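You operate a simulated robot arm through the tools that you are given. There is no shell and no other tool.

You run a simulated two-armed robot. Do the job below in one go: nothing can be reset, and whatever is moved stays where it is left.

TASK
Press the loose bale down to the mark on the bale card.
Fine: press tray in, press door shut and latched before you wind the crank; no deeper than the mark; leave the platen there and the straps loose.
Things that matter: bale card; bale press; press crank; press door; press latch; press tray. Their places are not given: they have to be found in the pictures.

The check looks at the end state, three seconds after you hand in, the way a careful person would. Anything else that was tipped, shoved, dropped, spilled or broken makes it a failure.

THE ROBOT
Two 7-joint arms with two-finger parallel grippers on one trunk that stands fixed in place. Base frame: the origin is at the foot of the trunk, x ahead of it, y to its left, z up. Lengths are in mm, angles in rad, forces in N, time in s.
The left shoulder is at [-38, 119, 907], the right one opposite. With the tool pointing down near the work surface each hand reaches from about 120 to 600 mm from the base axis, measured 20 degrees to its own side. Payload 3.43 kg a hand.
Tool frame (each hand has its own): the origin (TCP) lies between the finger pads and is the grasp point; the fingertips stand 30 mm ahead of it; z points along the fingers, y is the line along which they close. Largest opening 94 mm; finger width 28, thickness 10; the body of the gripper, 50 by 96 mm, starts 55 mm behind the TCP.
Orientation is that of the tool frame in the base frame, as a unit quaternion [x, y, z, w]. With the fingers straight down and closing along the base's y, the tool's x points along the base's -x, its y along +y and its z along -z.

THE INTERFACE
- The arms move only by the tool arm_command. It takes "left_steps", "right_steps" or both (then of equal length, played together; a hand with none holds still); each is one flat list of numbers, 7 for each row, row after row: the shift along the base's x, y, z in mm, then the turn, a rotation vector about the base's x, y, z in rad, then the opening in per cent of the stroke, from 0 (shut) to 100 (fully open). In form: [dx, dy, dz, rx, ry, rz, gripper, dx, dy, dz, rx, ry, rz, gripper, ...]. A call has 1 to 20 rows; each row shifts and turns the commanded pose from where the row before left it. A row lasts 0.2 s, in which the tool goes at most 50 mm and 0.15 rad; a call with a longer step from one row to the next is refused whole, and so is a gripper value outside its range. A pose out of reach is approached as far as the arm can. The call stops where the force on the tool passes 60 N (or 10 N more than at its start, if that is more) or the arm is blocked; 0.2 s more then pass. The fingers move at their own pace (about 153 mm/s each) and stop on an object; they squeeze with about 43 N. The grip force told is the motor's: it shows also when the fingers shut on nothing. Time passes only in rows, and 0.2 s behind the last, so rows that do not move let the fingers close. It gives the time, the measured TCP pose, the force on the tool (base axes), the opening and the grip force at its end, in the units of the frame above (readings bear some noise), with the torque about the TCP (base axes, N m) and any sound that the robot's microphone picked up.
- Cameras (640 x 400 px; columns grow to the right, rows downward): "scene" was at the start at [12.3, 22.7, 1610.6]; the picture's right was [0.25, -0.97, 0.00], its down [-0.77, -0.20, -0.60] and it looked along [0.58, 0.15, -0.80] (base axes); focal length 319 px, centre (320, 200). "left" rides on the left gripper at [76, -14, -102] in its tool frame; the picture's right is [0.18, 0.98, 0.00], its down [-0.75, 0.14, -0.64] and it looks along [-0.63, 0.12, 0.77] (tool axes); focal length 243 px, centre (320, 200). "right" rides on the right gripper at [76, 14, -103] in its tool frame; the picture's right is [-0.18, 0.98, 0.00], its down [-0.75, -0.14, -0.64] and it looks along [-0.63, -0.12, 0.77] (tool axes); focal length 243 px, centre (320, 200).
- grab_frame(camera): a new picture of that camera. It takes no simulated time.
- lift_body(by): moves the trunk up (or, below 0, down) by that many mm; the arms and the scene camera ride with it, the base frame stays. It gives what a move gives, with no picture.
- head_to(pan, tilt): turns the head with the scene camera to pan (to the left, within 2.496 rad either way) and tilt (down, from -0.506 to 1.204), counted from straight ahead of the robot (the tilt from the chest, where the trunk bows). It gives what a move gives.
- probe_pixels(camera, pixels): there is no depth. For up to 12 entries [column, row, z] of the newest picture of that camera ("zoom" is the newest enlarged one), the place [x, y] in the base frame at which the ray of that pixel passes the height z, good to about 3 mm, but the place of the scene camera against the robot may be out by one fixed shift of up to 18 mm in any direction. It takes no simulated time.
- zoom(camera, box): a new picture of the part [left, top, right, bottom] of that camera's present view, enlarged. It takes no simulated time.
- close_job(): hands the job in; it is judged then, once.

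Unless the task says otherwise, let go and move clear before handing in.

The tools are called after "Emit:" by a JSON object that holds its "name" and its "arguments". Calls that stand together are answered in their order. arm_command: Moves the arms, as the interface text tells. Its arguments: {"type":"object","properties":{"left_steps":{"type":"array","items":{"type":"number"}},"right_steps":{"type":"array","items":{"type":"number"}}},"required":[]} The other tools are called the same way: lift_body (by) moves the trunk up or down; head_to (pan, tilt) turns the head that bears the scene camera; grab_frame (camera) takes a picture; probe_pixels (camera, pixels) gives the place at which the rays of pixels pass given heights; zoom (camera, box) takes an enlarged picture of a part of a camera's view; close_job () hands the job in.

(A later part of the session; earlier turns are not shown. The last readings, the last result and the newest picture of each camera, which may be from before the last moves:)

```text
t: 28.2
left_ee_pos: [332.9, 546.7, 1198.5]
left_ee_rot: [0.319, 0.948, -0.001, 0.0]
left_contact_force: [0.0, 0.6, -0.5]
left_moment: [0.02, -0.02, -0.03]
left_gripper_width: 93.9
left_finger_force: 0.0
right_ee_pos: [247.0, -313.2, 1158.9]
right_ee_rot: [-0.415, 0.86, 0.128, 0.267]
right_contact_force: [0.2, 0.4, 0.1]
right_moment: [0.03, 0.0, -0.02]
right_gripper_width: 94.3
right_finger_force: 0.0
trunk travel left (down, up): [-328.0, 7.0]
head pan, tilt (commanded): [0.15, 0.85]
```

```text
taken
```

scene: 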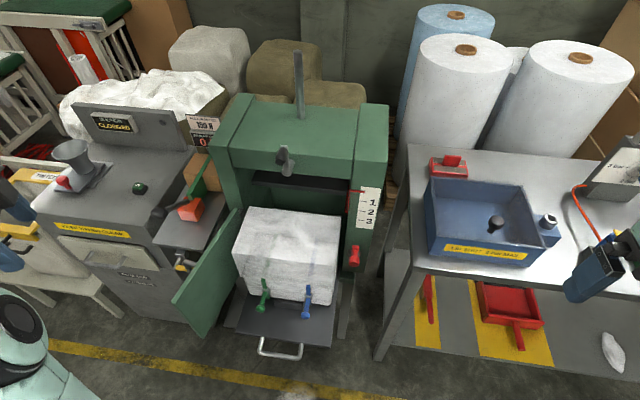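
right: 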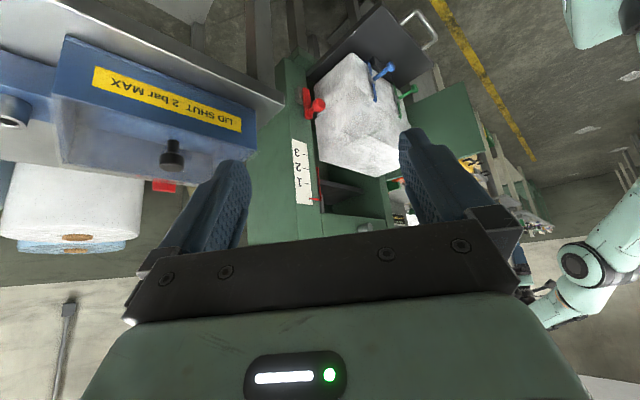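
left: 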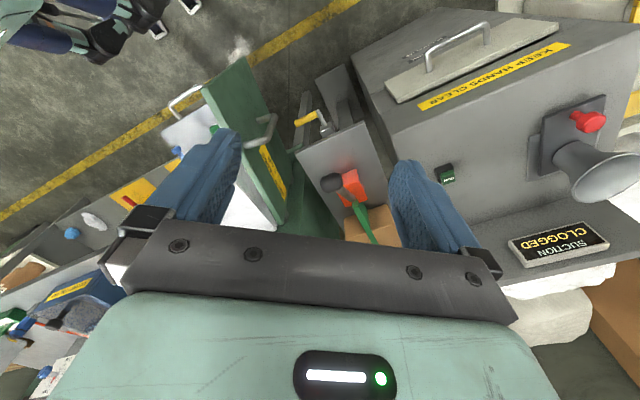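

Emit:
{"name": "zoom", "arguments": {"camera": "right", "box": [220, 40, 440, 250]}}

Emit:
{"name": "zoom", "arguments": {"camera": "right", "box": [440, 120, 600, 240]}}

```text
1.90 times, centred on (330, 145) of right
```

zoom: 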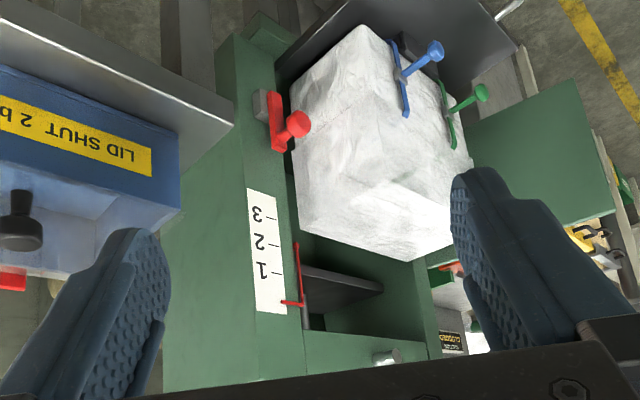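

```text
3.33 times, centred on (520, 180) of right
```

zoom: 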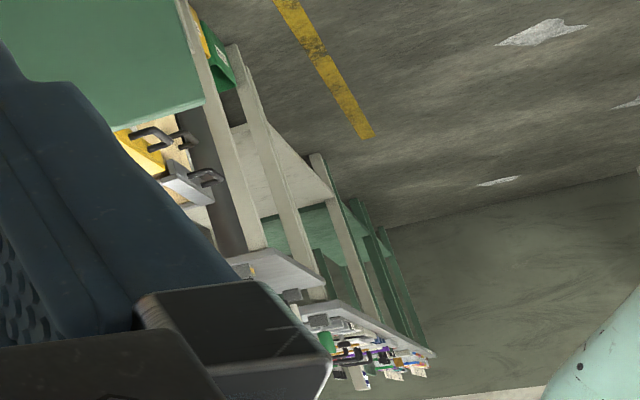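

The press's right flank is plain green with no card. I'll do the same with the left hand for the left flank.

Emit:
{"name": "arm_command", "arguments": {"left_steps": [-30, 0, 0, -0.091, -0.119, 0, 100, -30, 0, 0, -0.091, -0.119, 0, 100, -20, 0, 0, -0.091, -0.119, 0, 100, -20, 0, 0, -0.091, -0.119, 0, 100, 0, 0, 0, 0, 0, 0, 100]}}

Emit:
{"name": "grab_frame", "arguments": {"camera": "left"}}

```text
t: 29.4
left_ee_pos: [234.0, 547.6, 1198.6]
left_ee_rot: [0.283, 0.912, -0.103, 0.278]
left_contact_force: [0.1, 0.1, -0.6]
left_moment: [-0.01, -0.01, -0.02]
left_gripper_width: 94.0
left_finger_force: 0.1
right_ee_pos: [248.5, -315.8, 1158.8]
right_ee_rot: [-0.414, 0.861, 0.128, 0.266]
right_contact_force: [0.6, -0.8, -0.5]
right_moment: [0.01, -0.01, -0.06]
right_gripper_width: 94.0
right_finger_force: 0.0
trunk travel left (down, up): [-328.0, 7.0]
head pan, tilt (commanded): [0.15, 0.85]
```

```text
taken
```

left: 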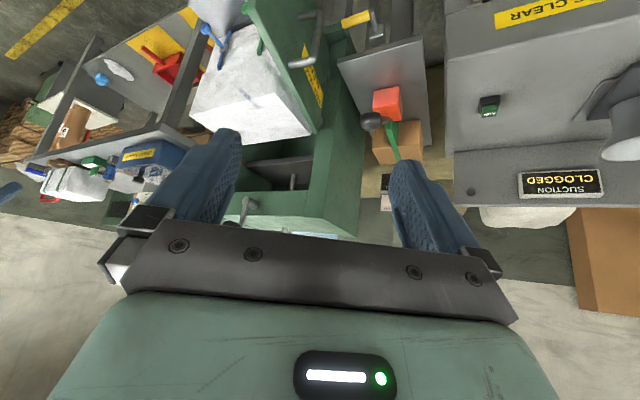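

Emit:
{"name": "zoom", "arguments": {"camera": "left", "box": [190, 0, 460, 240]}}

Emit:
{"name": "zoom", "arguments": {"camera": "left", "box": [300, 140, 460, 250]}}

Emit:
{"name": "zoom", "arguments": {"camera": "left", "box": [0, 40, 240, 240]}}

```text
1.67 times, centred on (325, 120) of left
```

zoom: 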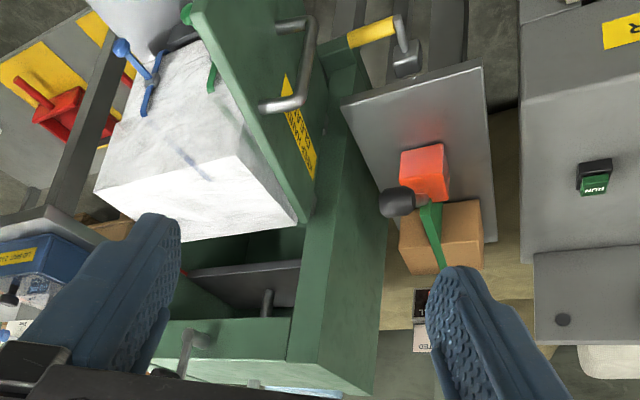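

```text
3.64 times, centred on (380, 195) of left
```

zoom: 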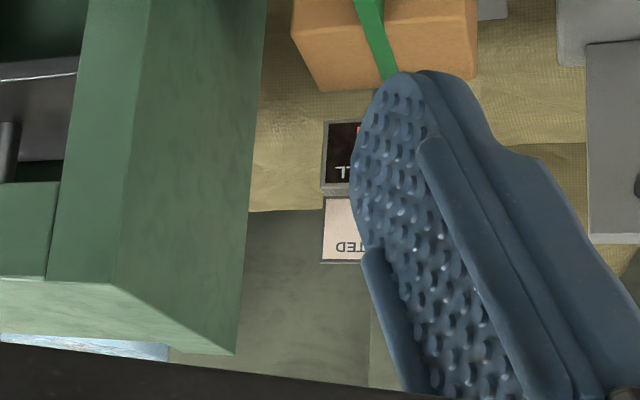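

```text
2.00 times, centred on (120, 140) of left
```

zoom: 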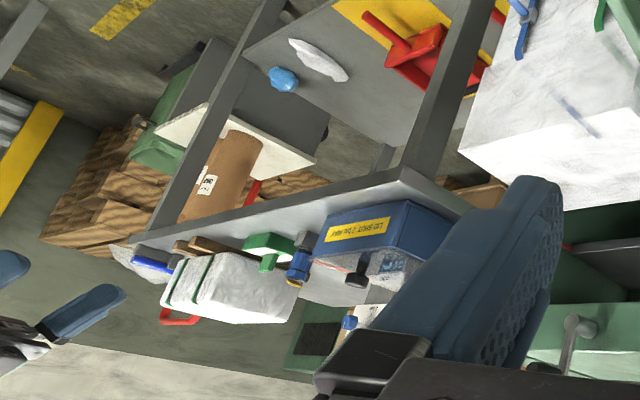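

Nothing on the left flank either. I'll check the remaining paper-like labels: the left one near (45,175) in the scene view, and the right table after folding the right arm back.

Emit:
{"name": "zoom", "arguments": {"camera": "scene", "box": [0, 150, 120, 230]}}

Emit:
{"name": "arm_command", "arguments": {"right_steps": [-40, 0, 0, 0, 0, 0, 100, -40, 0, 0, 0, 0, 0, 100, -40, 0, -20, 0, 0, 0, 100, -40, -20, -20, 0, 0, 0, 100, -20, -30, -20, 0, 0, 0, 100, -20, -30, 0, 0, 0, 0, 100]}}

Emit:
{"name": "head_to", "arguments": {"pan": -0.55, "tilt": 0.75}}

Emit:
{"name": "grab_frame", "arguments": {"camera": "scene"}}

Emit:
{"name": "grab_frame", "arguments": {"camera": "right"}}

```text
5.00 times, centred on (60, 190) of scene
```

zoom: 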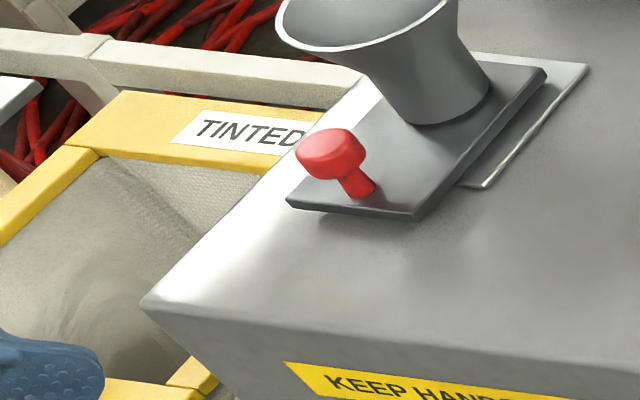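

```text
t: 30.8
left_ee_pos: [232.0, 547.3, 1199.1]
left_ee_rot: [0.282, 0.913, -0.103, 0.277]
left_contact_force: [0.7, -0.2, -0.2]
left_moment: [0.0, -0.02, 0.01]
left_gripper_width: 94.1
left_finger_force: 0.0
right_ee_pos: [44.8, -393.6, 1099.9]
right_ee_rot: [-0.416, 0.86, 0.128, 0.265]
right_contact_force: [-0.5, 0.5, 0.5]
right_moment: [-0.02, -0.03, 0.01]
right_gripper_width: 93.8
right_finger_force: 0.1
trunk travel left (down, up): [-328.0, 7.0]
head pan, tilt (commanded): [0.15, 0.85]
```

```text
t: 31.9
left_ee_pos: [233.0, 547.1, 1199.1]
left_ee_rot: [0.282, 0.913, -0.102, 0.277]
left_contact_force: [0.4, 0.1, -0.5]
left_moment: [-0.02, 0.0, -0.01]
left_gripper_width: 94.3
left_finger_force: 0.2
right_ee_pos: [45.9, -392.7, 1099.7]
right_ee_rot: [-0.416, 0.86, 0.129, 0.266]
right_contact_force: [-0.4, -0.2, 0.2]
right_moment: [0.02, 0.01, 0.02]
right_gripper_width: 94.1
right_finger_force: 0.0
trunk travel left (down, up): [-328.0, 7.0]
head pan, tilt (commanded): [-0.55, 0.75]
```

```text
taken
```

scene: 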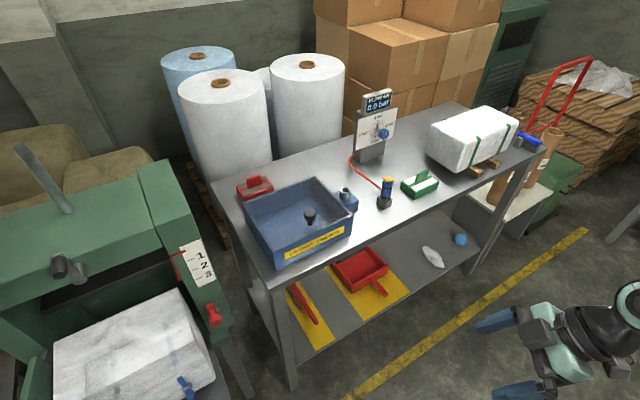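

```text
taken
```

right: 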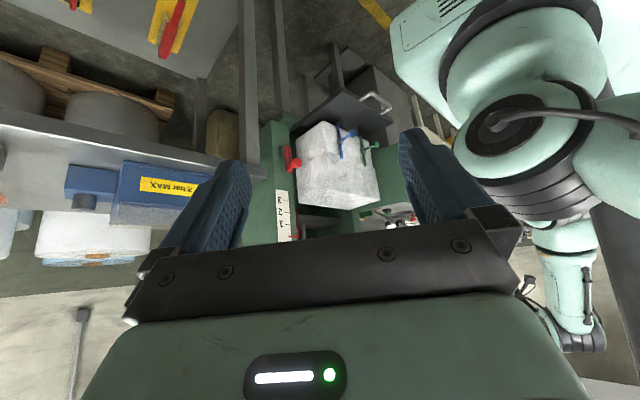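

Emit:
{"name": "zoom", "arguments": {"camera": "scene", "box": [380, 80, 600, 220]}}

Emit:
{"name": "zoom", "arguments": {"camera": "scene", "box": [220, 80, 420, 210]}}

Emit:
{"name": "zoom", "arguments": {"camera": "scene", "box": [0, 130, 240, 400]}}

Emit:
{"name": "head_to", "arguments": {"pan": 0.35, "tilt": 0.75}}

Emit:
{"name": "grab_frame", "arguments": {"camera": "scene"}}

```text
2.86 times, centred on (490, 150) of scene
```

zoom: 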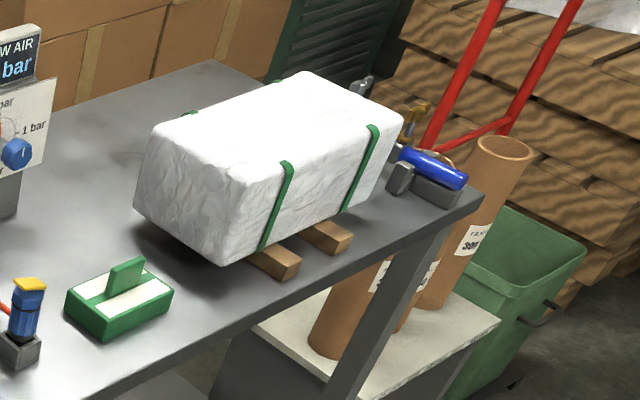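

```text
3.08 times, centred on (320, 145) of scene
```

zoom: 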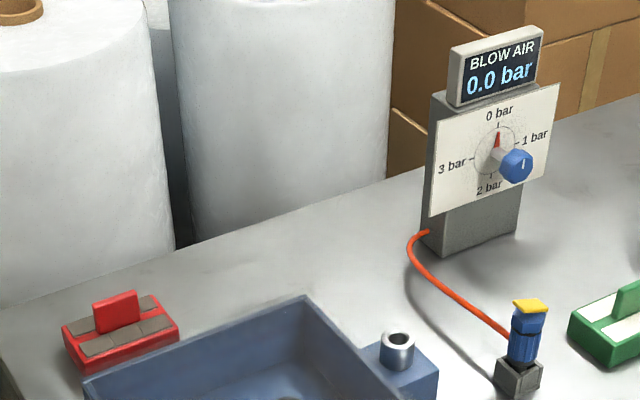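

```text
1.48 times, centred on (120, 265) of scene
```

zoom: 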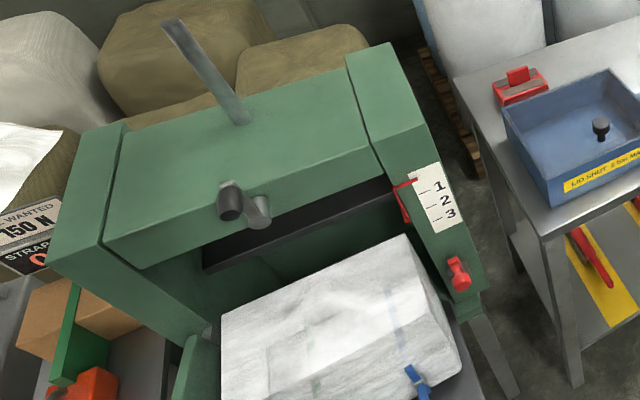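

```text
t: 33.1
left_ee_pos: [233.0, 547.4, 1198.4]
left_ee_rot: [0.282, 0.913, -0.103, 0.277]
left_contact_force: [-0.8, -0.1, 0.5]
left_moment: [-0.01, -0.03, -0.02]
left_gripper_width: 93.8
left_finger_force: 0.0
right_ee_pos: [46.2, -393.1, 1101.2]
right_ee_rot: [-0.416, 0.86, 0.128, 0.266]
right_contact_force: [-0.4, 0.8, -0.7]
right_moment: [-0.01, 0.01, -0.02]
right_gripper_width: 93.9
right_finger_force: 0.2
trunk travel left (down, up): [-328.0, 7.0]
head pan, tilt (commanded): [0.351, 0.75]
```

```text
taken
```

scene: 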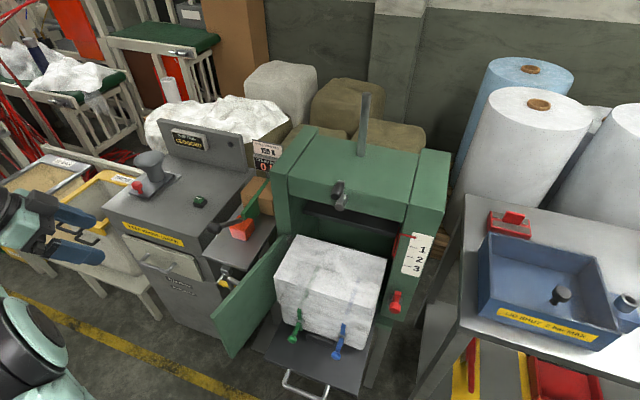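

The remaining candidates are the papers on the far tables and walls. I'll sweep the head around and enlarge each sign-like patch.

Emit:
{"name": "head_to", "arguments": {"pan": 2.45, "tilt": 0.3}}

Emit:
{"name": "grab_frame", "arguments": {"camera": "scene"}}

Emit:
{"name": "zoom", "arguments": {"camera": "scene", "box": [0, 40, 320, 240]}}

Emit:
{"name": "zoom", "arguments": {"camera": "scene", "box": [320, 40, 640, 240]}}

Emit:
{"name": "head_to", "arguments": {"pan": 1.3, "tilt": 0.3}}

Emit:
{"name": "grab_frame", "arguments": {"camera": "scene"}}

Emit:
{"name": "zoom", "arguments": {"camera": "scene", "box": [320, 120, 640, 400]}}

Emit:
{"name": "zoom", "arguments": {"camera": "scene", "box": [0, 120, 320, 400]}}

```text
t: 35.1
left_ee_pos: [233.9, 547.6, 1197.5]
left_ee_rot: [0.282, 0.913, -0.101, 0.277]
left_contact_force: [1.4, -0.1, -0.1]
left_moment: [-0.01, -0.03, 0.02]
left_gripper_width: 93.7
left_finger_force: 0.0
right_ee_pos: [45.4, -392.6, 1100.7]
right_ee_rot: [-0.417, 0.86, 0.129, 0.265]
right_contact_force: [-1.0, -0.3, -0.2]
right_moment: [0.03, 0.02, 0.02]
right_gripper_width: 94.3
right_finger_force: 0.1
trunk travel left (down, up): [-328.0, 7.0]
head pan, tilt (commanded): [2.45, 0.3]
```

```text
taken
```

scene: 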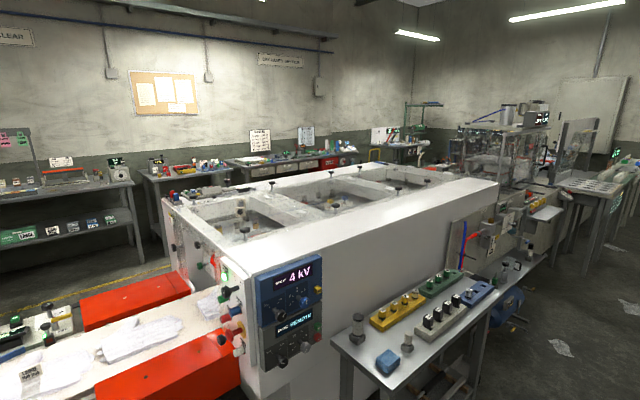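

```text
2.00 times, centred on (160, 140) of scene
```

zoom: 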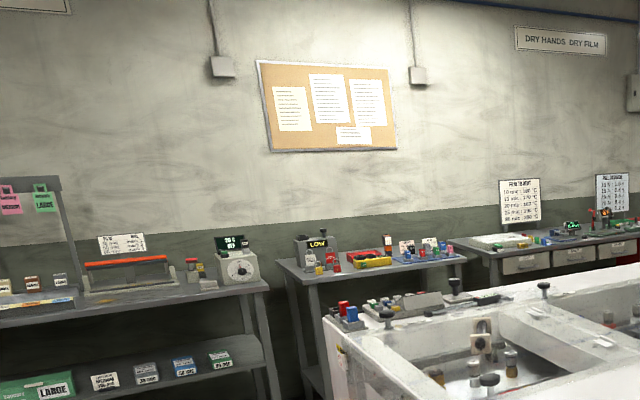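

```text
2.00 times, centred on (480, 140) of scene
```

zoom: 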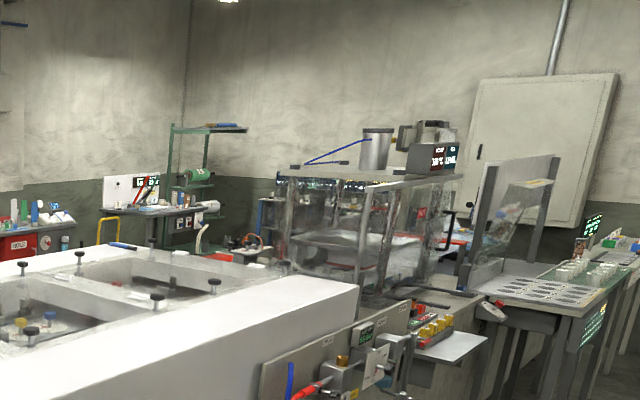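

```text
t: 36.5
left_ee_pos: [233.7, 547.5, 1198.1]
left_ee_rot: [0.282, 0.913, -0.102, 0.277]
left_contact_force: [1.1, 0.5, -0.3]
left_moment: [0.01, 0.03, -0.02]
left_gripper_width: 93.9
left_finger_force: 0.0
right_ee_pos: [46.5, -392.6, 1100.7]
right_ee_rot: [-0.415, 0.86, 0.128, 0.266]
right_contact_force: [0.3, 0.4, -0.1]
right_moment: [0.02, 0.0, 0.01]
right_gripper_width: 94.0
right_finger_force: 0.1
trunk travel left (down, up): [-328.0, 7.0]
head pan, tilt (commanded): [1.3, 0.3]
```

```text
taken
```

scene: 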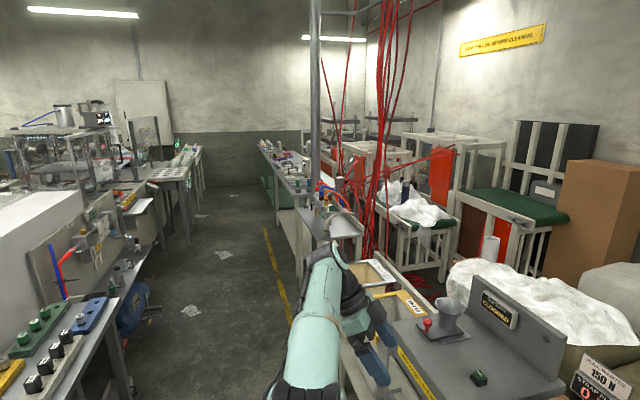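

```text
1.43 times, centred on (480, 260) of scene
```

zoom: 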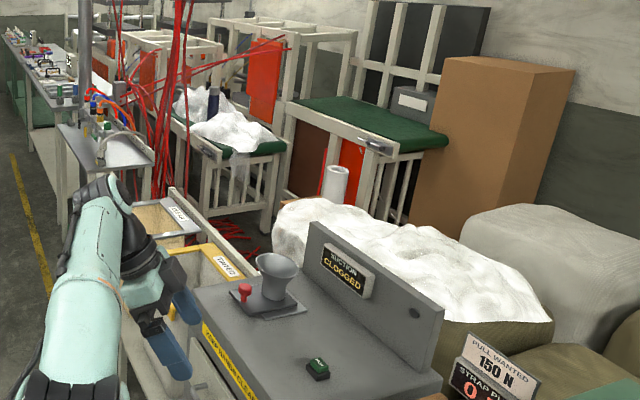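

```text
1.43 times, centred on (160, 260) of scene
```

zoom: 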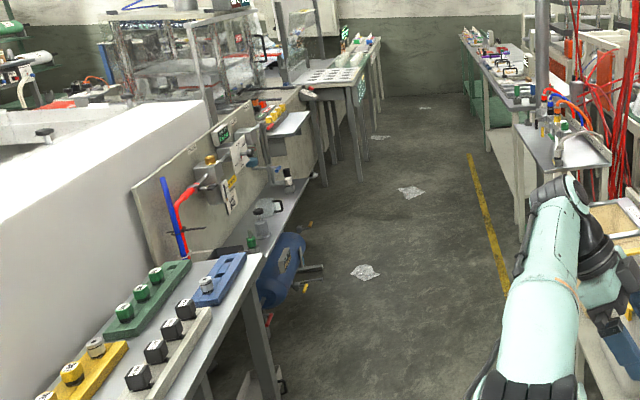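

No card in the far areas. A card under an overhang would be visible from lower down, so I'll pull the left hand back over free floor and lower the trunk partway for a flatter view of the press front.

Emit:
{"name": "arm_command", "arguments": {"left_steps": [-40, -10, 0, 0, 0, 0, 100, -40, -20, 0, 0, 0, 0, 100, -40, -20, 0, 0, 0, 0, 100, -20, -20, 0, 0, 0, 0, 100, 0, 0, 0, 0, 0, 0, 100]}}

Emit:
{"name": "lift_body", "arguments": {"by": -200}}

Emit:
{"name": "head_to", "arguments": {"pan": 0.2, "tilt": 0.75}}

Emit:
{"name": "grab_frame", "arguments": {"camera": "scene"}}

```text
t: 37.7
left_ee_pos: [93.1, 476.6, 1198.8]
left_ee_rot: [0.282, 0.913, -0.102, 0.277]
left_contact_force: [-0.1, -0.2, 0.7]
left_moment: [-0.03, 0.0, 0.02]
left_gripper_width: 94.0
left_finger_force: 0.1
right_ee_pos: [46.2, -392.4, 1102.0]
right_ee_rot: [-0.416, 0.86, 0.128, 0.265]
right_contact_force: [0.0, 0.3, 0.7]
right_moment: [0.03, 0.02, -0.02]
right_gripper_width: 93.9
right_finger_force: 0.0
trunk travel left (down, up): [-328.0, 7.0]
head pan, tilt (commanded): [1.3, 0.3]
```

```text
t: 39.8
left_ee_pos: [91.2, 475.7, 998.9]
left_ee_rot: [0.282, 0.913, -0.102, 0.277]
left_contact_force: [0.3, -0.1, 0.7]
left_moment: [0.02, -0.02, 0.01]
left_gripper_width: 94.0
left_finger_force: 0.1
right_ee_pos: [46.8, -393.9, 899.3]
right_ee_rot: [-0.415, 0.86, 0.128, 0.267]
right_contact_force: [0.0, 0.5, 0.3]
right_moment: [0.02, 0.0, 0.0]
right_gripper_width: 93.6
right_finger_force: 0.1
trunk travel left (down, up): [-128.0, 207.0]
head pan, tilt (commanded): [1.3, 0.3]
```

```text
t: 41.2
left_ee_pos: [92.2, 476.1, 999.1]
left_ee_rot: [0.283, 0.912, -0.103, 0.277]
left_contact_force: [-0.4, -0.4, 0.2]
left_moment: [0.0, -0.02, -0.02]
left_gripper_width: 94.1
left_finger_force: 0.1
right_ee_pos: [47.5, -393.9, 898.8]
right_ee_rot: [-0.417, 0.86, 0.129, 0.265]
right_contact_force: [0.2, -0.1, -0.6]
right_moment: [-0.03, -0.03, -0.04]
right_gripper_width: 94.1
right_finger_force: 0.0
trunk travel left (down, up): [-128.0, 207.0]
head pan, tilt (commanded): [0.201, 0.75]
```

```text
taken
```

scene: 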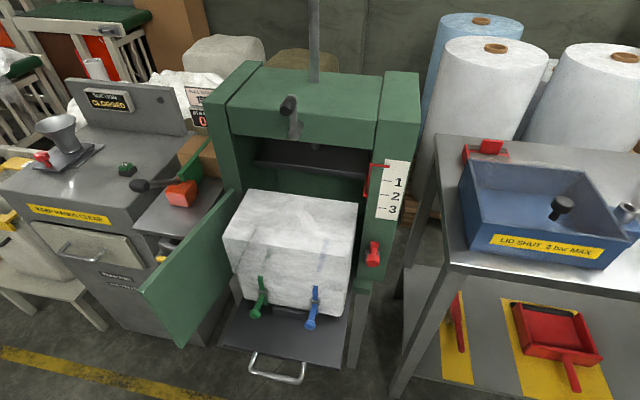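

Emit:
{"name": "zoom", "arguments": {"camera": "scene", "box": [200, 50, 440, 250]}}

Emit:
{"name": "zoom", "arguments": {"camera": "scene", "box": [200, 200, 440, 400]}}

Emit:
{"name": "zoom", "arguments": {"camera": "scene", "box": [350, 140, 430, 280]}}

Emit:
{"name": "zoom", "arguments": {"camera": "scene", "box": [0, 60, 260, 280]}}

```text
2.00 times, centred on (320, 150) of scene
```

zoom: 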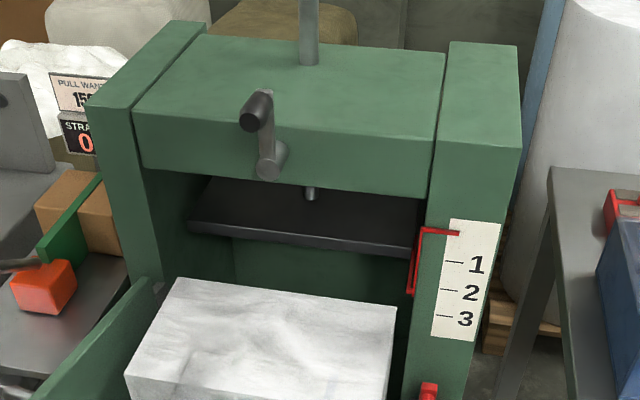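

```text
2.00 times, centred on (320, 300) of scene
```

zoom: 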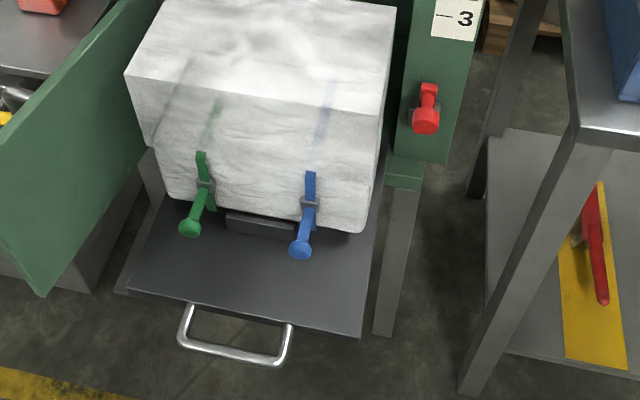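

```text
2.86 times, centred on (390, 210) of scene
```

zoom: 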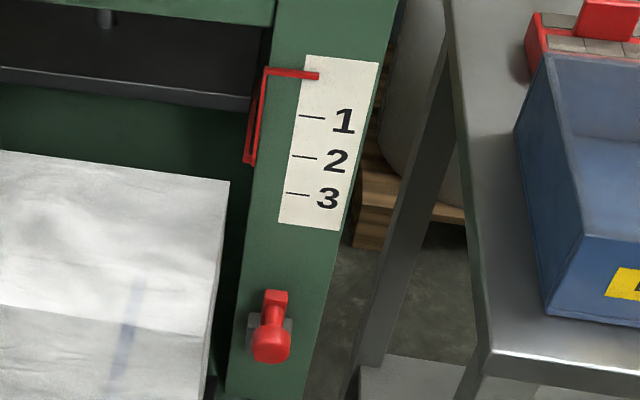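

```text
1.82 times, centred on (130, 170) of scene
```

zoom: 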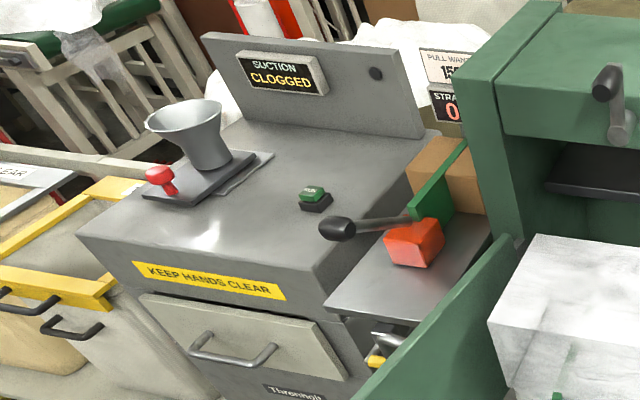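

The lower view still shows no card. I'll look at the regions near the robot's base and the lower left and right, which I haven't covered yet.

Emit:
{"name": "head_to", "arguments": {"pan": 0.9, "tilt": 0.9}}

Emit:
{"name": "grab_frame", "arguments": {"camera": "scene"}}

Emit:
{"name": "head_to", "arguments": {"pan": -0.6, "tilt": 0.9}}

Emit:
{"name": "grab_frame", "arguments": {"camera": "scene"}}

Emit:
{"name": "head_to", "arguments": {"pan": -1.2, "tilt": 0.7}}

Emit:
{"name": "grab_frame", "arguments": {"camera": "scene"}}

Emit:
{"name": "head_to", "arguments": {"pan": 0.2, "tilt": 0.35}}

Emit:
{"name": "grab_frame", "arguments": {"camera": "scene"}}

Emit:
{"name": "grab_frame", "arguments": {"camera": "left"}}

Emit:
{"name": "grab_frame", "arguments": {"camera": "right"}}

```text
t: 42.2
left_ee_pos: [92.4, 477.0, 998.4]
left_ee_rot: [0.282, 0.913, -0.102, 0.277]
left_contact_force: [-0.5, 0.2, -0.6]
left_moment: [0.02, 0.01, -0.02]
left_gripper_width: 94.1
left_finger_force: 0.1
right_ee_pos: [47.7, -394.8, 898.9]
right_ee_rot: [-0.415, 0.861, 0.127, 0.266]
right_contact_force: [-0.3, 0.0, 0.7]
right_moment: [-0.01, -0.04, 0.0]
right_gripper_width: 94.0
right_finger_force: 0.0
trunk travel left (down, up): [-128.0, 207.0]
head pan, tilt (commanded): [0.901, 0.901]
```

```text
taken
```

scene: 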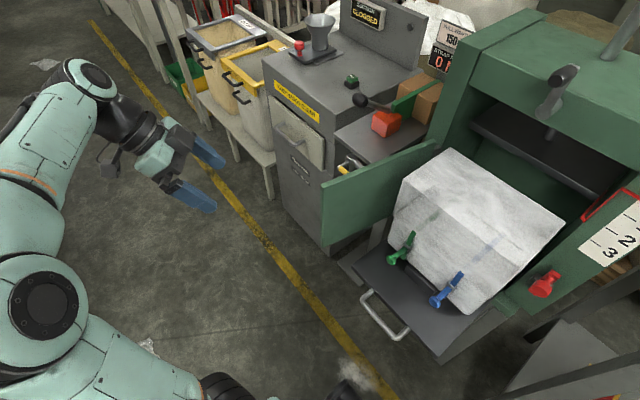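

```text
t: 43.8
left_ee_pos: [94.0, 476.3, 999.0]
left_ee_rot: [0.281, 0.913, -0.102, 0.277]
left_contact_force: [0.5, 0.0, -0.5]
left_moment: [-0.03, -0.01, -0.02]
left_gripper_width: 94.1
left_finger_force: 0.0
right_ee_pos: [46.7, -393.5, 898.2]
right_ee_rot: [-0.416, 0.86, 0.128, 0.265]
right_contact_force: [-0.3, 0.1, -0.4]
right_moment: [0.03, 0.0, 0.0]
right_gripper_width: 94.2
right_finger_force: 0.0
trunk travel left (down, up): [-128.0, 207.0]
head pan, tilt (commanded): [-0.6, 0.901]
```

```text
taken
```

scene: 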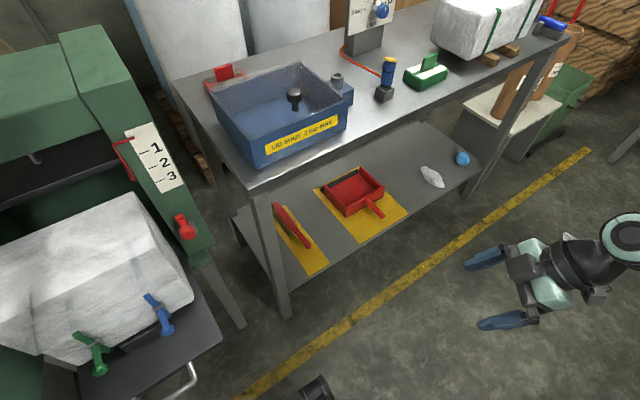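

```text
t: 44.8
left_ee_pos: [92.3, 477.2, 998.5]
left_ee_rot: [0.282, 0.913, -0.102, 0.276]
left_contact_force: [0.5, -0.2, -0.2]
left_moment: [-0.02, -0.04, 0.01]
left_gripper_width: 94.1
left_finger_force: 0.1
right_ee_pos: [46.5, -394.2, 898.3]
right_ee_rot: [-0.416, 0.86, 0.129, 0.265]
right_contact_force: [1.0, 1.0, -0.5]
right_moment: [-0.01, -0.01, 0.0]
right_gripper_width: 94.2
right_finger_force: 0.0
trunk travel left (down, up): [-128.0, 207.0]
head pan, tilt (commanded): [-1.201, 0.7]
```

```text
taken
```

scene: 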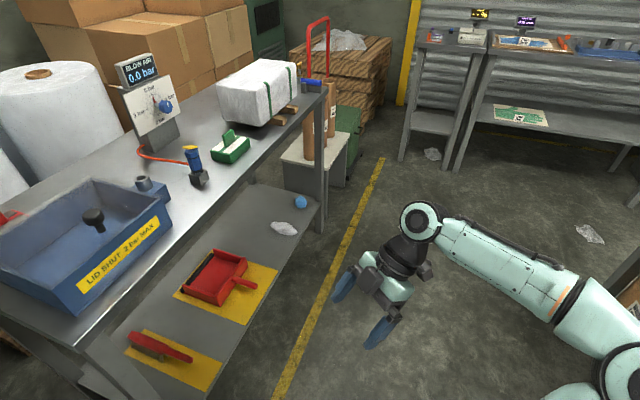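

```text
t: 46.4
left_ee_pos: [92.5, 477.1, 999.3]
left_ee_rot: [0.283, 0.912, -0.102, 0.277]
left_contact_force: [0.2, 0.6, 0.6]
left_moment: [0.01, -0.02, 0.01]
left_gripper_width: 94.1
left_finger_force: 0.0
right_ee_pos: [45.4, -394.8, 898.6]
right_ee_rot: [-0.416, 0.86, 0.129, 0.266]
right_contact_force: [-0.2, 0.2, 0.4]
right_moment: [0.0, -0.01, 0.04]
right_gripper_width: 94.1
right_finger_force: 0.1
trunk travel left (down, up): [-128.0, 207.0]
head pan, tilt (commanded): [0.201, 0.351]
```

```text
taken
```

scene: 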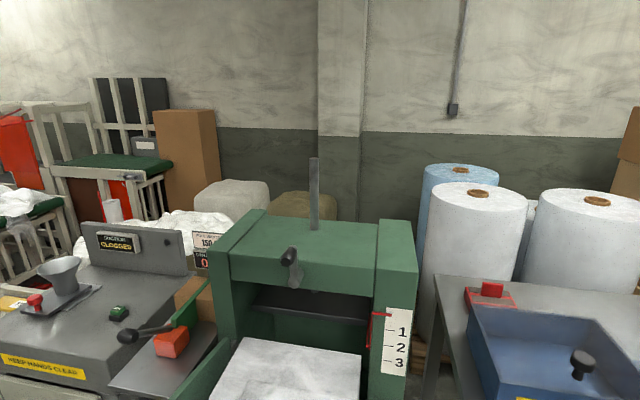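

```text
taken
```

left: 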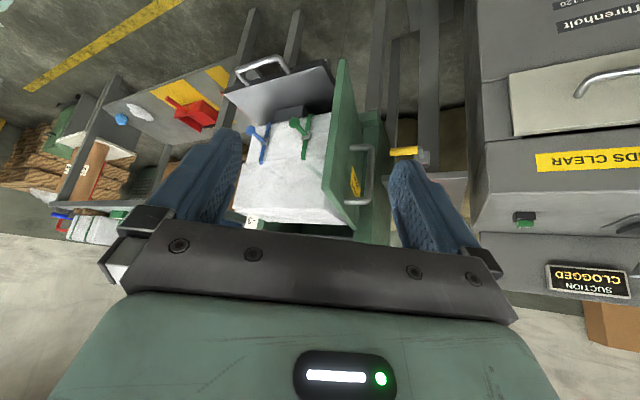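

```text
taken
```

right: 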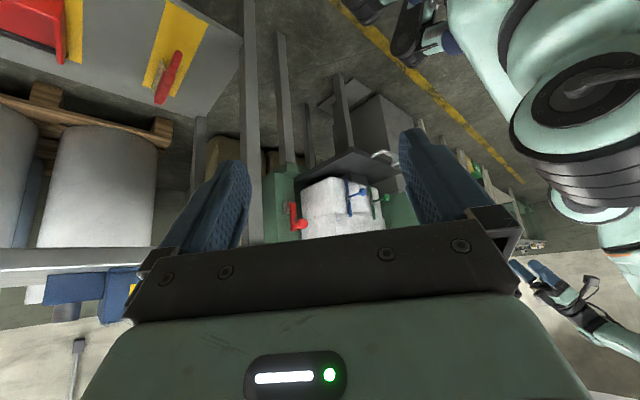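

I'll enlarge the wrist views on the tray front block near (290,112) left and the press surroundings, in case the card sits there.

Emit:
{"name": "zoom", "arguments": {"camera": "left", "box": [220, 50, 400, 240]}}

Emit:
{"name": "zoom", "arguments": {"camera": "right", "box": [240, 80, 420, 250]}}

Emit:
{"name": "zoom", "arguments": {"camera": "scene", "box": [0, 80, 240, 240]}}

Emit:
{"name": "zoom", "arguments": {"camera": "scene", "box": [210, 200, 420, 400]}}

```text
2.11 times, centred on (310, 145) of left
```

zoom: 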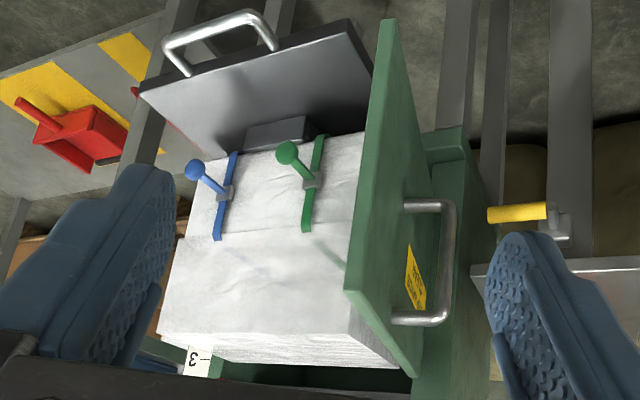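

```text
2.35 times, centred on (330, 165) of right
```

zoom: 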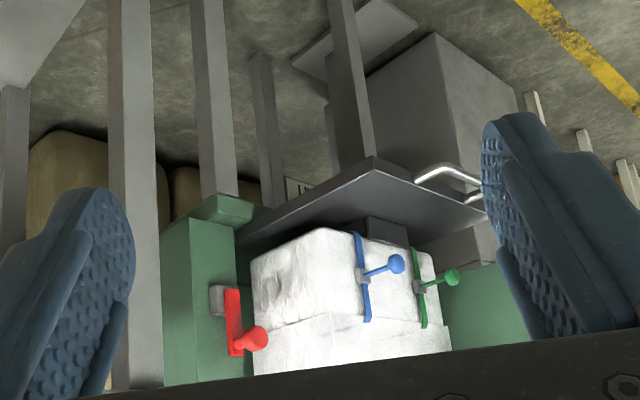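

```text
2.50 times, centred on (120, 160) of scene
```

zoom: 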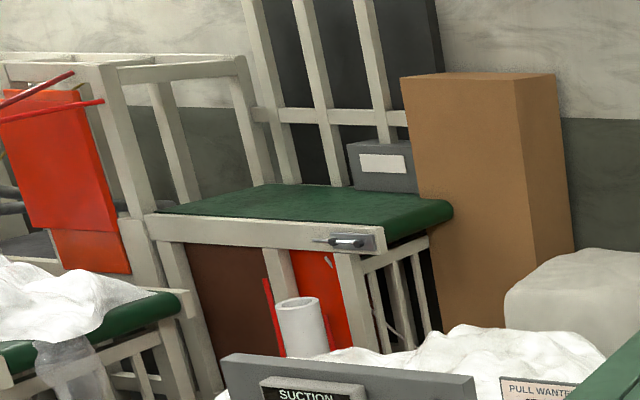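

```text
2.00 times, centred on (315, 300) of scene
```

zoom: 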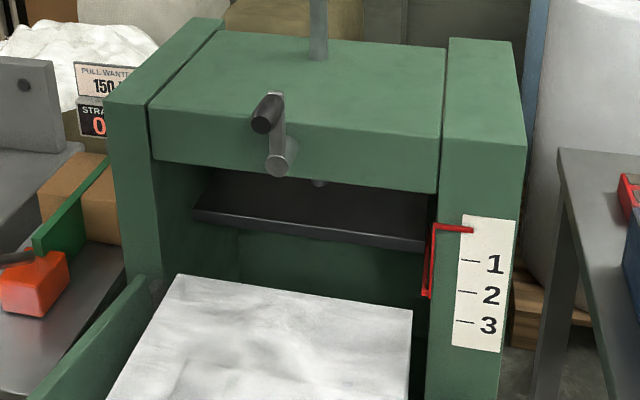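

In the right wrist zoom there's a white patch with dark print at about (298,187), just past the tray edge (right image about (321,159)). I'll enlarge it.

Emit:
{"name": "zoom", "arguments": {"camera": "right", "box": [295, 140, 355, 180]}}

Emit:
{"name": "probe_pixels", "arguments": {"camera": "right", "pixels": [[321, 160, 800], [321, 160, 700], [321, 160, 600], [321, 160, 500], [321, 160, 400], [321, 160, 300], [321, 160, 0]]}}

```text
10.00 times, centred on (325, 160) of right
```

zoom: 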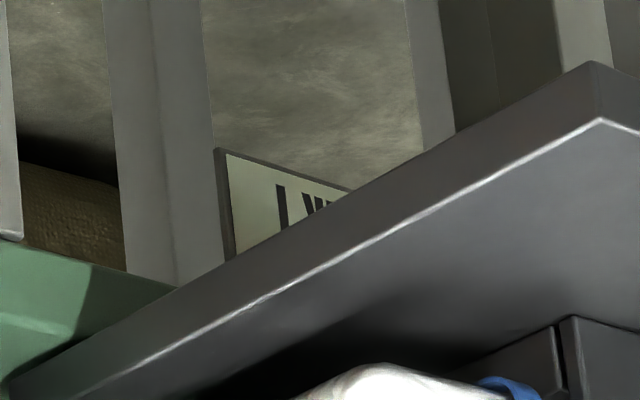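

```text
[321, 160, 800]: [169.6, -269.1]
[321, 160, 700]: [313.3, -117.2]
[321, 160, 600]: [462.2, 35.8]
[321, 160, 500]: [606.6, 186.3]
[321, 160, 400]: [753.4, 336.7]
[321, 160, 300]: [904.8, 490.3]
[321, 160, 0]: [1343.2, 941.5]
```

That is a card mounted under the tray, hidden by the pulled-out tray. I'll lower the right hand in the free aisle to read it from below the tray edge.

Emit:
{"name": "arm_command", "arguments": {"right_steps": [0, 0, -45, 0, 0, 0, 100, 0, 0, -45, 0, 0, 0, 100, 0, 0, -45, 0, 0, 0, 100, 0, 0, -45, 0, 0, 0, 100, 0, 0, -20, 0, 0, 0, 100, 0, 0, 0, 0, 0, 0, 100]}}

Emit:
{"name": "grab_frame", "arguments": {"camera": "right"}}

```text
t: 47.8
left_ee_pos: [92.2, 477.4, 999.0]
left_ee_rot: [0.282, 0.913, -0.102, 0.277]
left_contact_force: [1.2, 0.3, 0.3]
left_moment: [0.0, 0.0, 0.0]
left_gripper_width: 94.0
left_finger_force: 0.1
right_ee_pos: [47.0, -394.2, 695.5]
right_ee_rot: [-0.416, 0.86, 0.129, 0.265]
right_contact_force: [0.7, -0.2, 0.6]
right_moment: [0.02, -0.01, 0.01]
right_gripper_width: 94.3
right_finger_force: 0.0
trunk travel left (down, up): [-128.0, 207.0]
head pan, tilt (commanded): [0.201, 0.351]
```

```text
taken
```

right: 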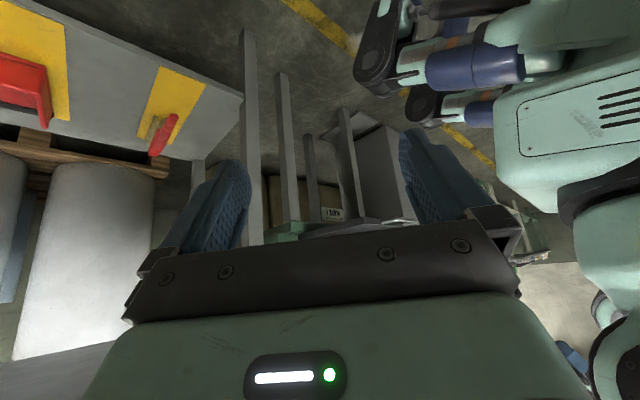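

Emit:
{"name": "zoom", "arguments": {"camera": "right", "box": [305, 195, 365, 235]}}

Emit:
{"name": "probe_pixels", "arguments": {"camera": "right", "pixels": [[332, 213, 750], [332, 213, 700], [332, 213, 650], [332, 213, 600], [332, 213, 550]]}}

```text
10.00 times, centred on (335, 215) of right
```

zoom: 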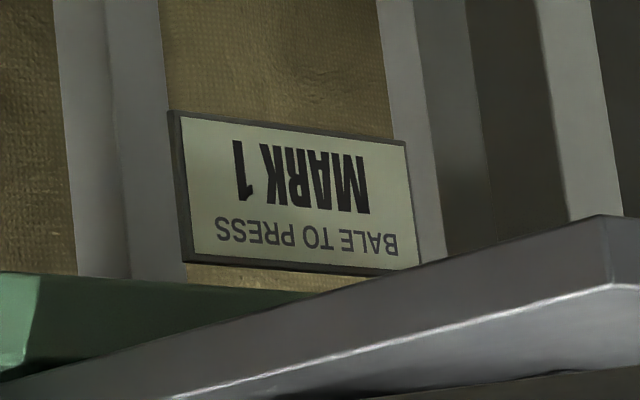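

```text
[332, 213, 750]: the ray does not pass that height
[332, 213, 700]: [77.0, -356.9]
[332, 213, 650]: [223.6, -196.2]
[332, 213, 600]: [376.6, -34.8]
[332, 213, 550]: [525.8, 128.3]
```

The card under the tray reads "BALE TO PRESS / MARK 1", so the red pointer has to stop at line 1. Next I'll raise the trunk again and pose the right hand to look at the press front, so I can measure the tray, door and latch accurately.

Emit:
{"name": "lift_body", "arguments": {"by": 120}}

Emit:
{"name": "arm_command", "arguments": {"right_steps": [0, 20, 40, 0, 0, 0, 0, 20, 30, 40, 0, 0, 0, 0, 30, 30, 40, 0, 0, -0.15, 0, 30, 40, 40, 0, 0, -0.15, 0, 20, 40, 20, 0, 0, -0.15, 0, 20, 40, 0, 0, 0, -0.15, 0, 20, 40, 0, 0, 0, -0.15, 0, 0, 20, 0, 0, 0, -0.15, 0, 0, 0, 0, 0, 0, 0, 0]}}

Emit:
{"name": "grab_frame", "arguments": {"camera": "right"}}

Emit:
{"name": "head_to", "arguments": {"pan": 0.2, "tilt": 0.85}}

Emit:
{"name": "grab_frame", "arguments": {"camera": "scene"}}

```text
t: 49.3
left_ee_pos: [92.5, 477.0, 1118.2]
left_ee_rot: [0.283, 0.913, -0.102, 0.277]
left_contact_force: [0.4, 0.4, 0.7]
left_moment: [-0.05, -0.01, -0.01]
left_gripper_width: 93.9
left_finger_force: 0.0
right_ee_pos: [46.3, -393.3, 818.3]
right_ee_rot: [-0.416, 0.861, 0.128, 0.265]
right_contact_force: [-0.1, 0.8, 0.0]
right_moment: [0.01, 0.0, 0.0]
right_gripper_width: 94.0
right_finger_force: 0.1
trunk travel left (down, up): [-248.0, 87.0]
head pan, tilt (commanded): [0.201, 0.351]
```

```text
refused: row 2 steps farther than a row can; nothing moved
```

```text
taken
```

right: 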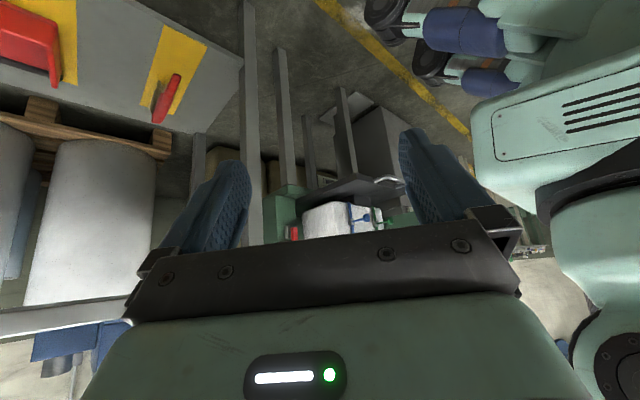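

```text
t: 50.2
left_ee_pos: [93.3, 476.6, 1120.2]
left_ee_rot: [0.282, 0.913, -0.103, 0.277]
left_contact_force: [-0.2, 0.3, -0.3]
left_moment: [0.0, 0.01, 0.0]
left_gripper_width: 94.1
left_finger_force: 0.0
right_ee_pos: [46.8, -393.6, 818.3]
right_ee_rot: [-0.416, 0.86, 0.128, 0.265]
right_contact_force: [0.1, -0.2, -0.2]
right_moment: [0.01, -0.01, -0.01]
right_gripper_width: 94.0
right_finger_force: 0.0
trunk travel left (down, up): [-248.0, 87.0]
head pan, tilt (commanded): [0.201, 0.85]
```

```text
taken
```

scene: 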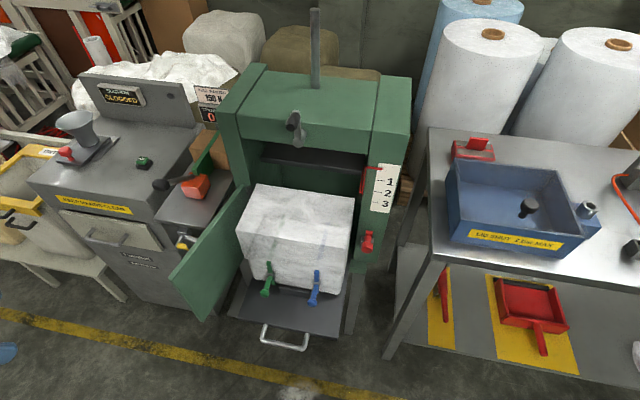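

The row step is limited to 50 mm overall, so I'll use shorter rows. I'll bring both hands back to tool-down poses in front of the robot, clear of the door and tray, and look with both wrist cameras.

Emit:
{"name": "arm_command", "arguments": {"left_steps": [0, -30, 0, 0.091, 0.119, 0, 0, 0, -35, 0, 0.091, 0.119, 0, 0, 0, -35, 0, 0.091, 0.119, 0, 0, 0, -35, 0, 0.091, 0.119, 0, 0, 5, -35, 0, 0, 0, 0.15, 0, 5, -35, 0, 0, 0, 0.15, 0, 5, -35, 0, 0, 0, 0.15, 0, 5, -35, 0, 0, 0, 0.15, 0, 5, 0, 0, 0, 0, 0.05, 0, 0, 0, 0, 0, 0, 0, 0], "right_steps": [0, 0, 30, -0.117, 0.093, 0, 0, 0, 0, 30, -0.117, 0.093, 0, 0, 0, 0, 30, -0.117, 0.093, 0, 0, 0, 0, 30, -0.117, 0.093, 0, 0, 20, 20, 30, 0, 0, -0.15, 0, 20, 20, 30, 0, 0, -0.15, 0, 20, 20, 0, 0, 0, -0.15, 0, 20, 20, 0, 0, 0, -0.15, 0, 0, 0, 0, 0, 0, -0.15, 0, 0, 0, 0, 0, 0, -0.15, 0]}}

Emit:
{"name": "grab_frame", "arguments": {"camera": "left"}}

Emit:
{"name": "grab_frame", "arguments": {"camera": "right"}}

Emit:
{"name": "grab_frame", "arguments": {"camera": "scene"}}

```text
t: 52.4
left_ee_pos: [116.6, 199.1, 1118.7]
left_ee_rot: [-0.025, 1.0, 0.001, 0.0]
left_contact_force: [0.5, 0.0, -0.3]
left_moment: [-0.01, -0.03, -0.02]
left_gripper_width: 0.0
left_finger_force: 33.2
right_ee_pos: [126.3, -315.7, 998.9]
right_ee_rot: [0.001, 1.0, 0.001, 0.001]
right_contact_force: [0.0, 0.5, 0.3]
right_moment: [-0.01, 0.01, -0.01]
right_gripper_width: 0.0
right_finger_force: 32.9
trunk travel left (down, up): [-248.0, 87.0]
head pan, tilt (commanded): [0.201, 0.85]
```

```text
taken
```

left: 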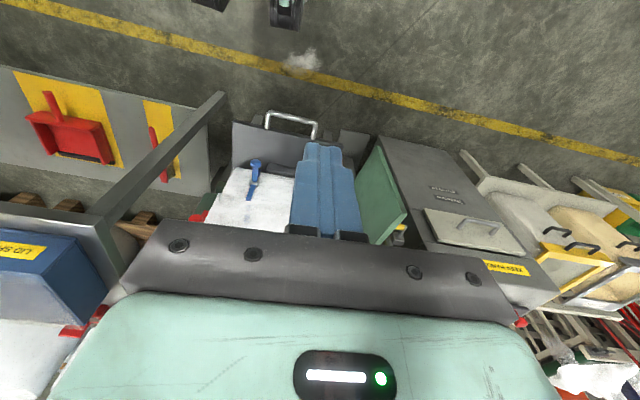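

```text
taken
```

right: 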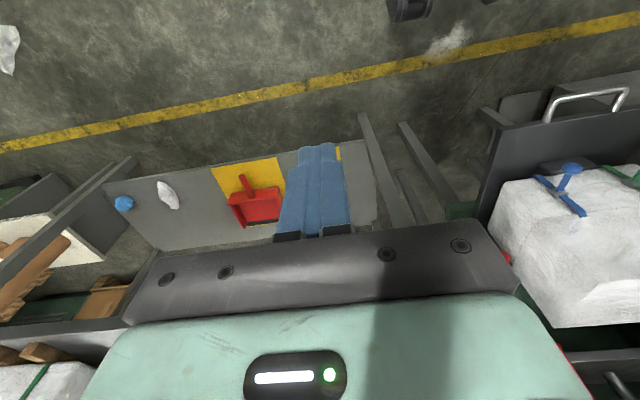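

```text
taken
```

scene: 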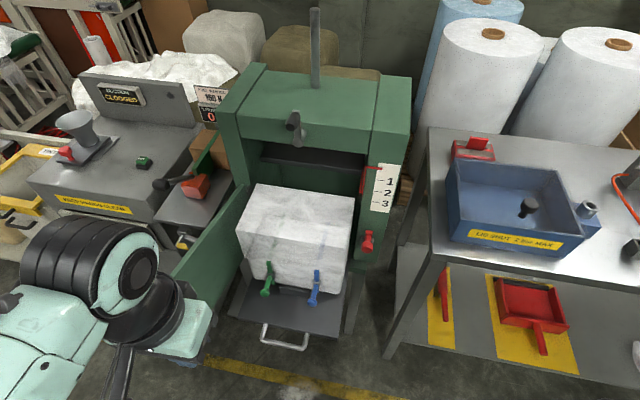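

Both wrist cameras see the tray handle: left near (268-317,112-124), right near (548-628,90-100). I'll enlarge both to pick matching points for triangulation.

Emit:
{"name": "zoom", "arguments": {"camera": "left", "box": [200, 90, 440, 240]}}

Emit:
{"name": "zoom", "arguments": {"camera": "right", "box": [440, 60, 640, 200]}}

```text
2.67 times, centred on (320, 165) of left
```

zoom: 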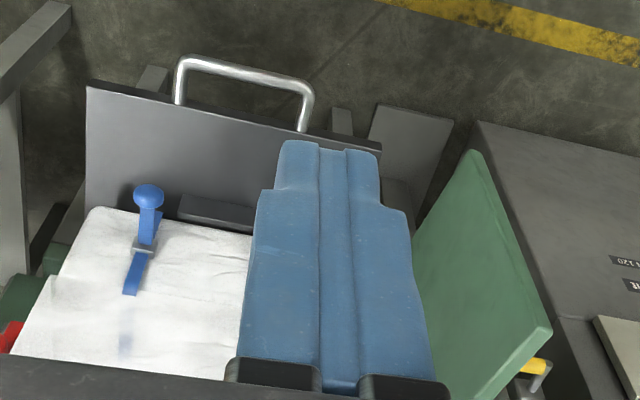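

```text
2.86 times, centred on (540, 130) of right
```

zoom: 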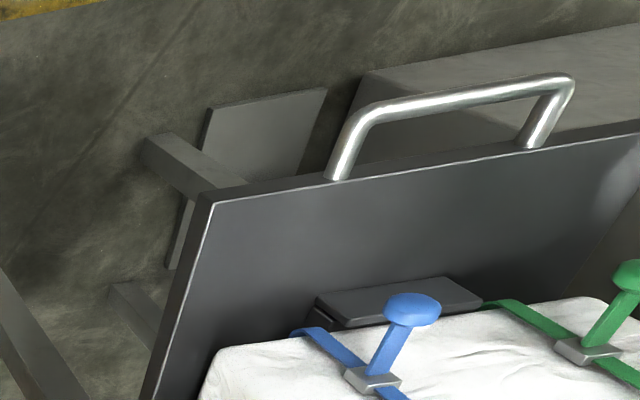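

I have matching points for the tray corner and the handle in both views, so I'll probe their rays at two heights.

Emit:
{"name": "probe_pixels", "arguments": {"camera": "left", "pixels": [[233, 122.3, 600], [233, 122.3, 700], [267.1, 128.6, 600], [267.1, 128.6, 700], [313.6, 138.7, 600], [313.6, 138.7, 700], [268.6, 113.3, 600], [268.6, 113.3, 700], [316.2, 123, 600], [316.2, 123, 700]]}}

Emit:
{"name": "probe_pixels", "arguments": {"camera": "right", "pixels": [[502.6, 130, 600], [502.6, 130, 700], [546, 123, 600], [546, 123, 700], [613.5, 111.8, 600], [613.5, 111.8, 700], [555.8, 97.8, 600], [555.8, 97.8, 700], [627.5, 88, 600], [627.5, 88, 700]]}}

Emit:
{"name": "probe_pixels", "arguments": {"camera": "scene", "pixels": [[262, 342, 600], [262, 342, 700], [305, 348, 600], [305, 348, 700]]}}

```text
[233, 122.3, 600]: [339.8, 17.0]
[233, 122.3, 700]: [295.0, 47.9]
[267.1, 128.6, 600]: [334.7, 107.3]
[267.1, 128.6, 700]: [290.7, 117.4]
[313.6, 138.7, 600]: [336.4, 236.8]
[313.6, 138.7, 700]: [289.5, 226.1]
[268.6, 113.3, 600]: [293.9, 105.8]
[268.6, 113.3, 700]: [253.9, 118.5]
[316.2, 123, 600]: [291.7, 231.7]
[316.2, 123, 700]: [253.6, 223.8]
```

```text
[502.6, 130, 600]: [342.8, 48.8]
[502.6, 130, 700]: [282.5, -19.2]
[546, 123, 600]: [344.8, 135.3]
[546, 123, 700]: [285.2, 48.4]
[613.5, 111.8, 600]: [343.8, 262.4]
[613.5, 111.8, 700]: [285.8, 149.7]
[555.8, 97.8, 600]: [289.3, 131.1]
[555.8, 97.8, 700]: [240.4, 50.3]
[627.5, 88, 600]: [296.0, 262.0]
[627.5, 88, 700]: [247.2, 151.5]
```

```text
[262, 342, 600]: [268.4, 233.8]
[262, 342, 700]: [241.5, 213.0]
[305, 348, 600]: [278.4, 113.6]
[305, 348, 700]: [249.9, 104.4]
```

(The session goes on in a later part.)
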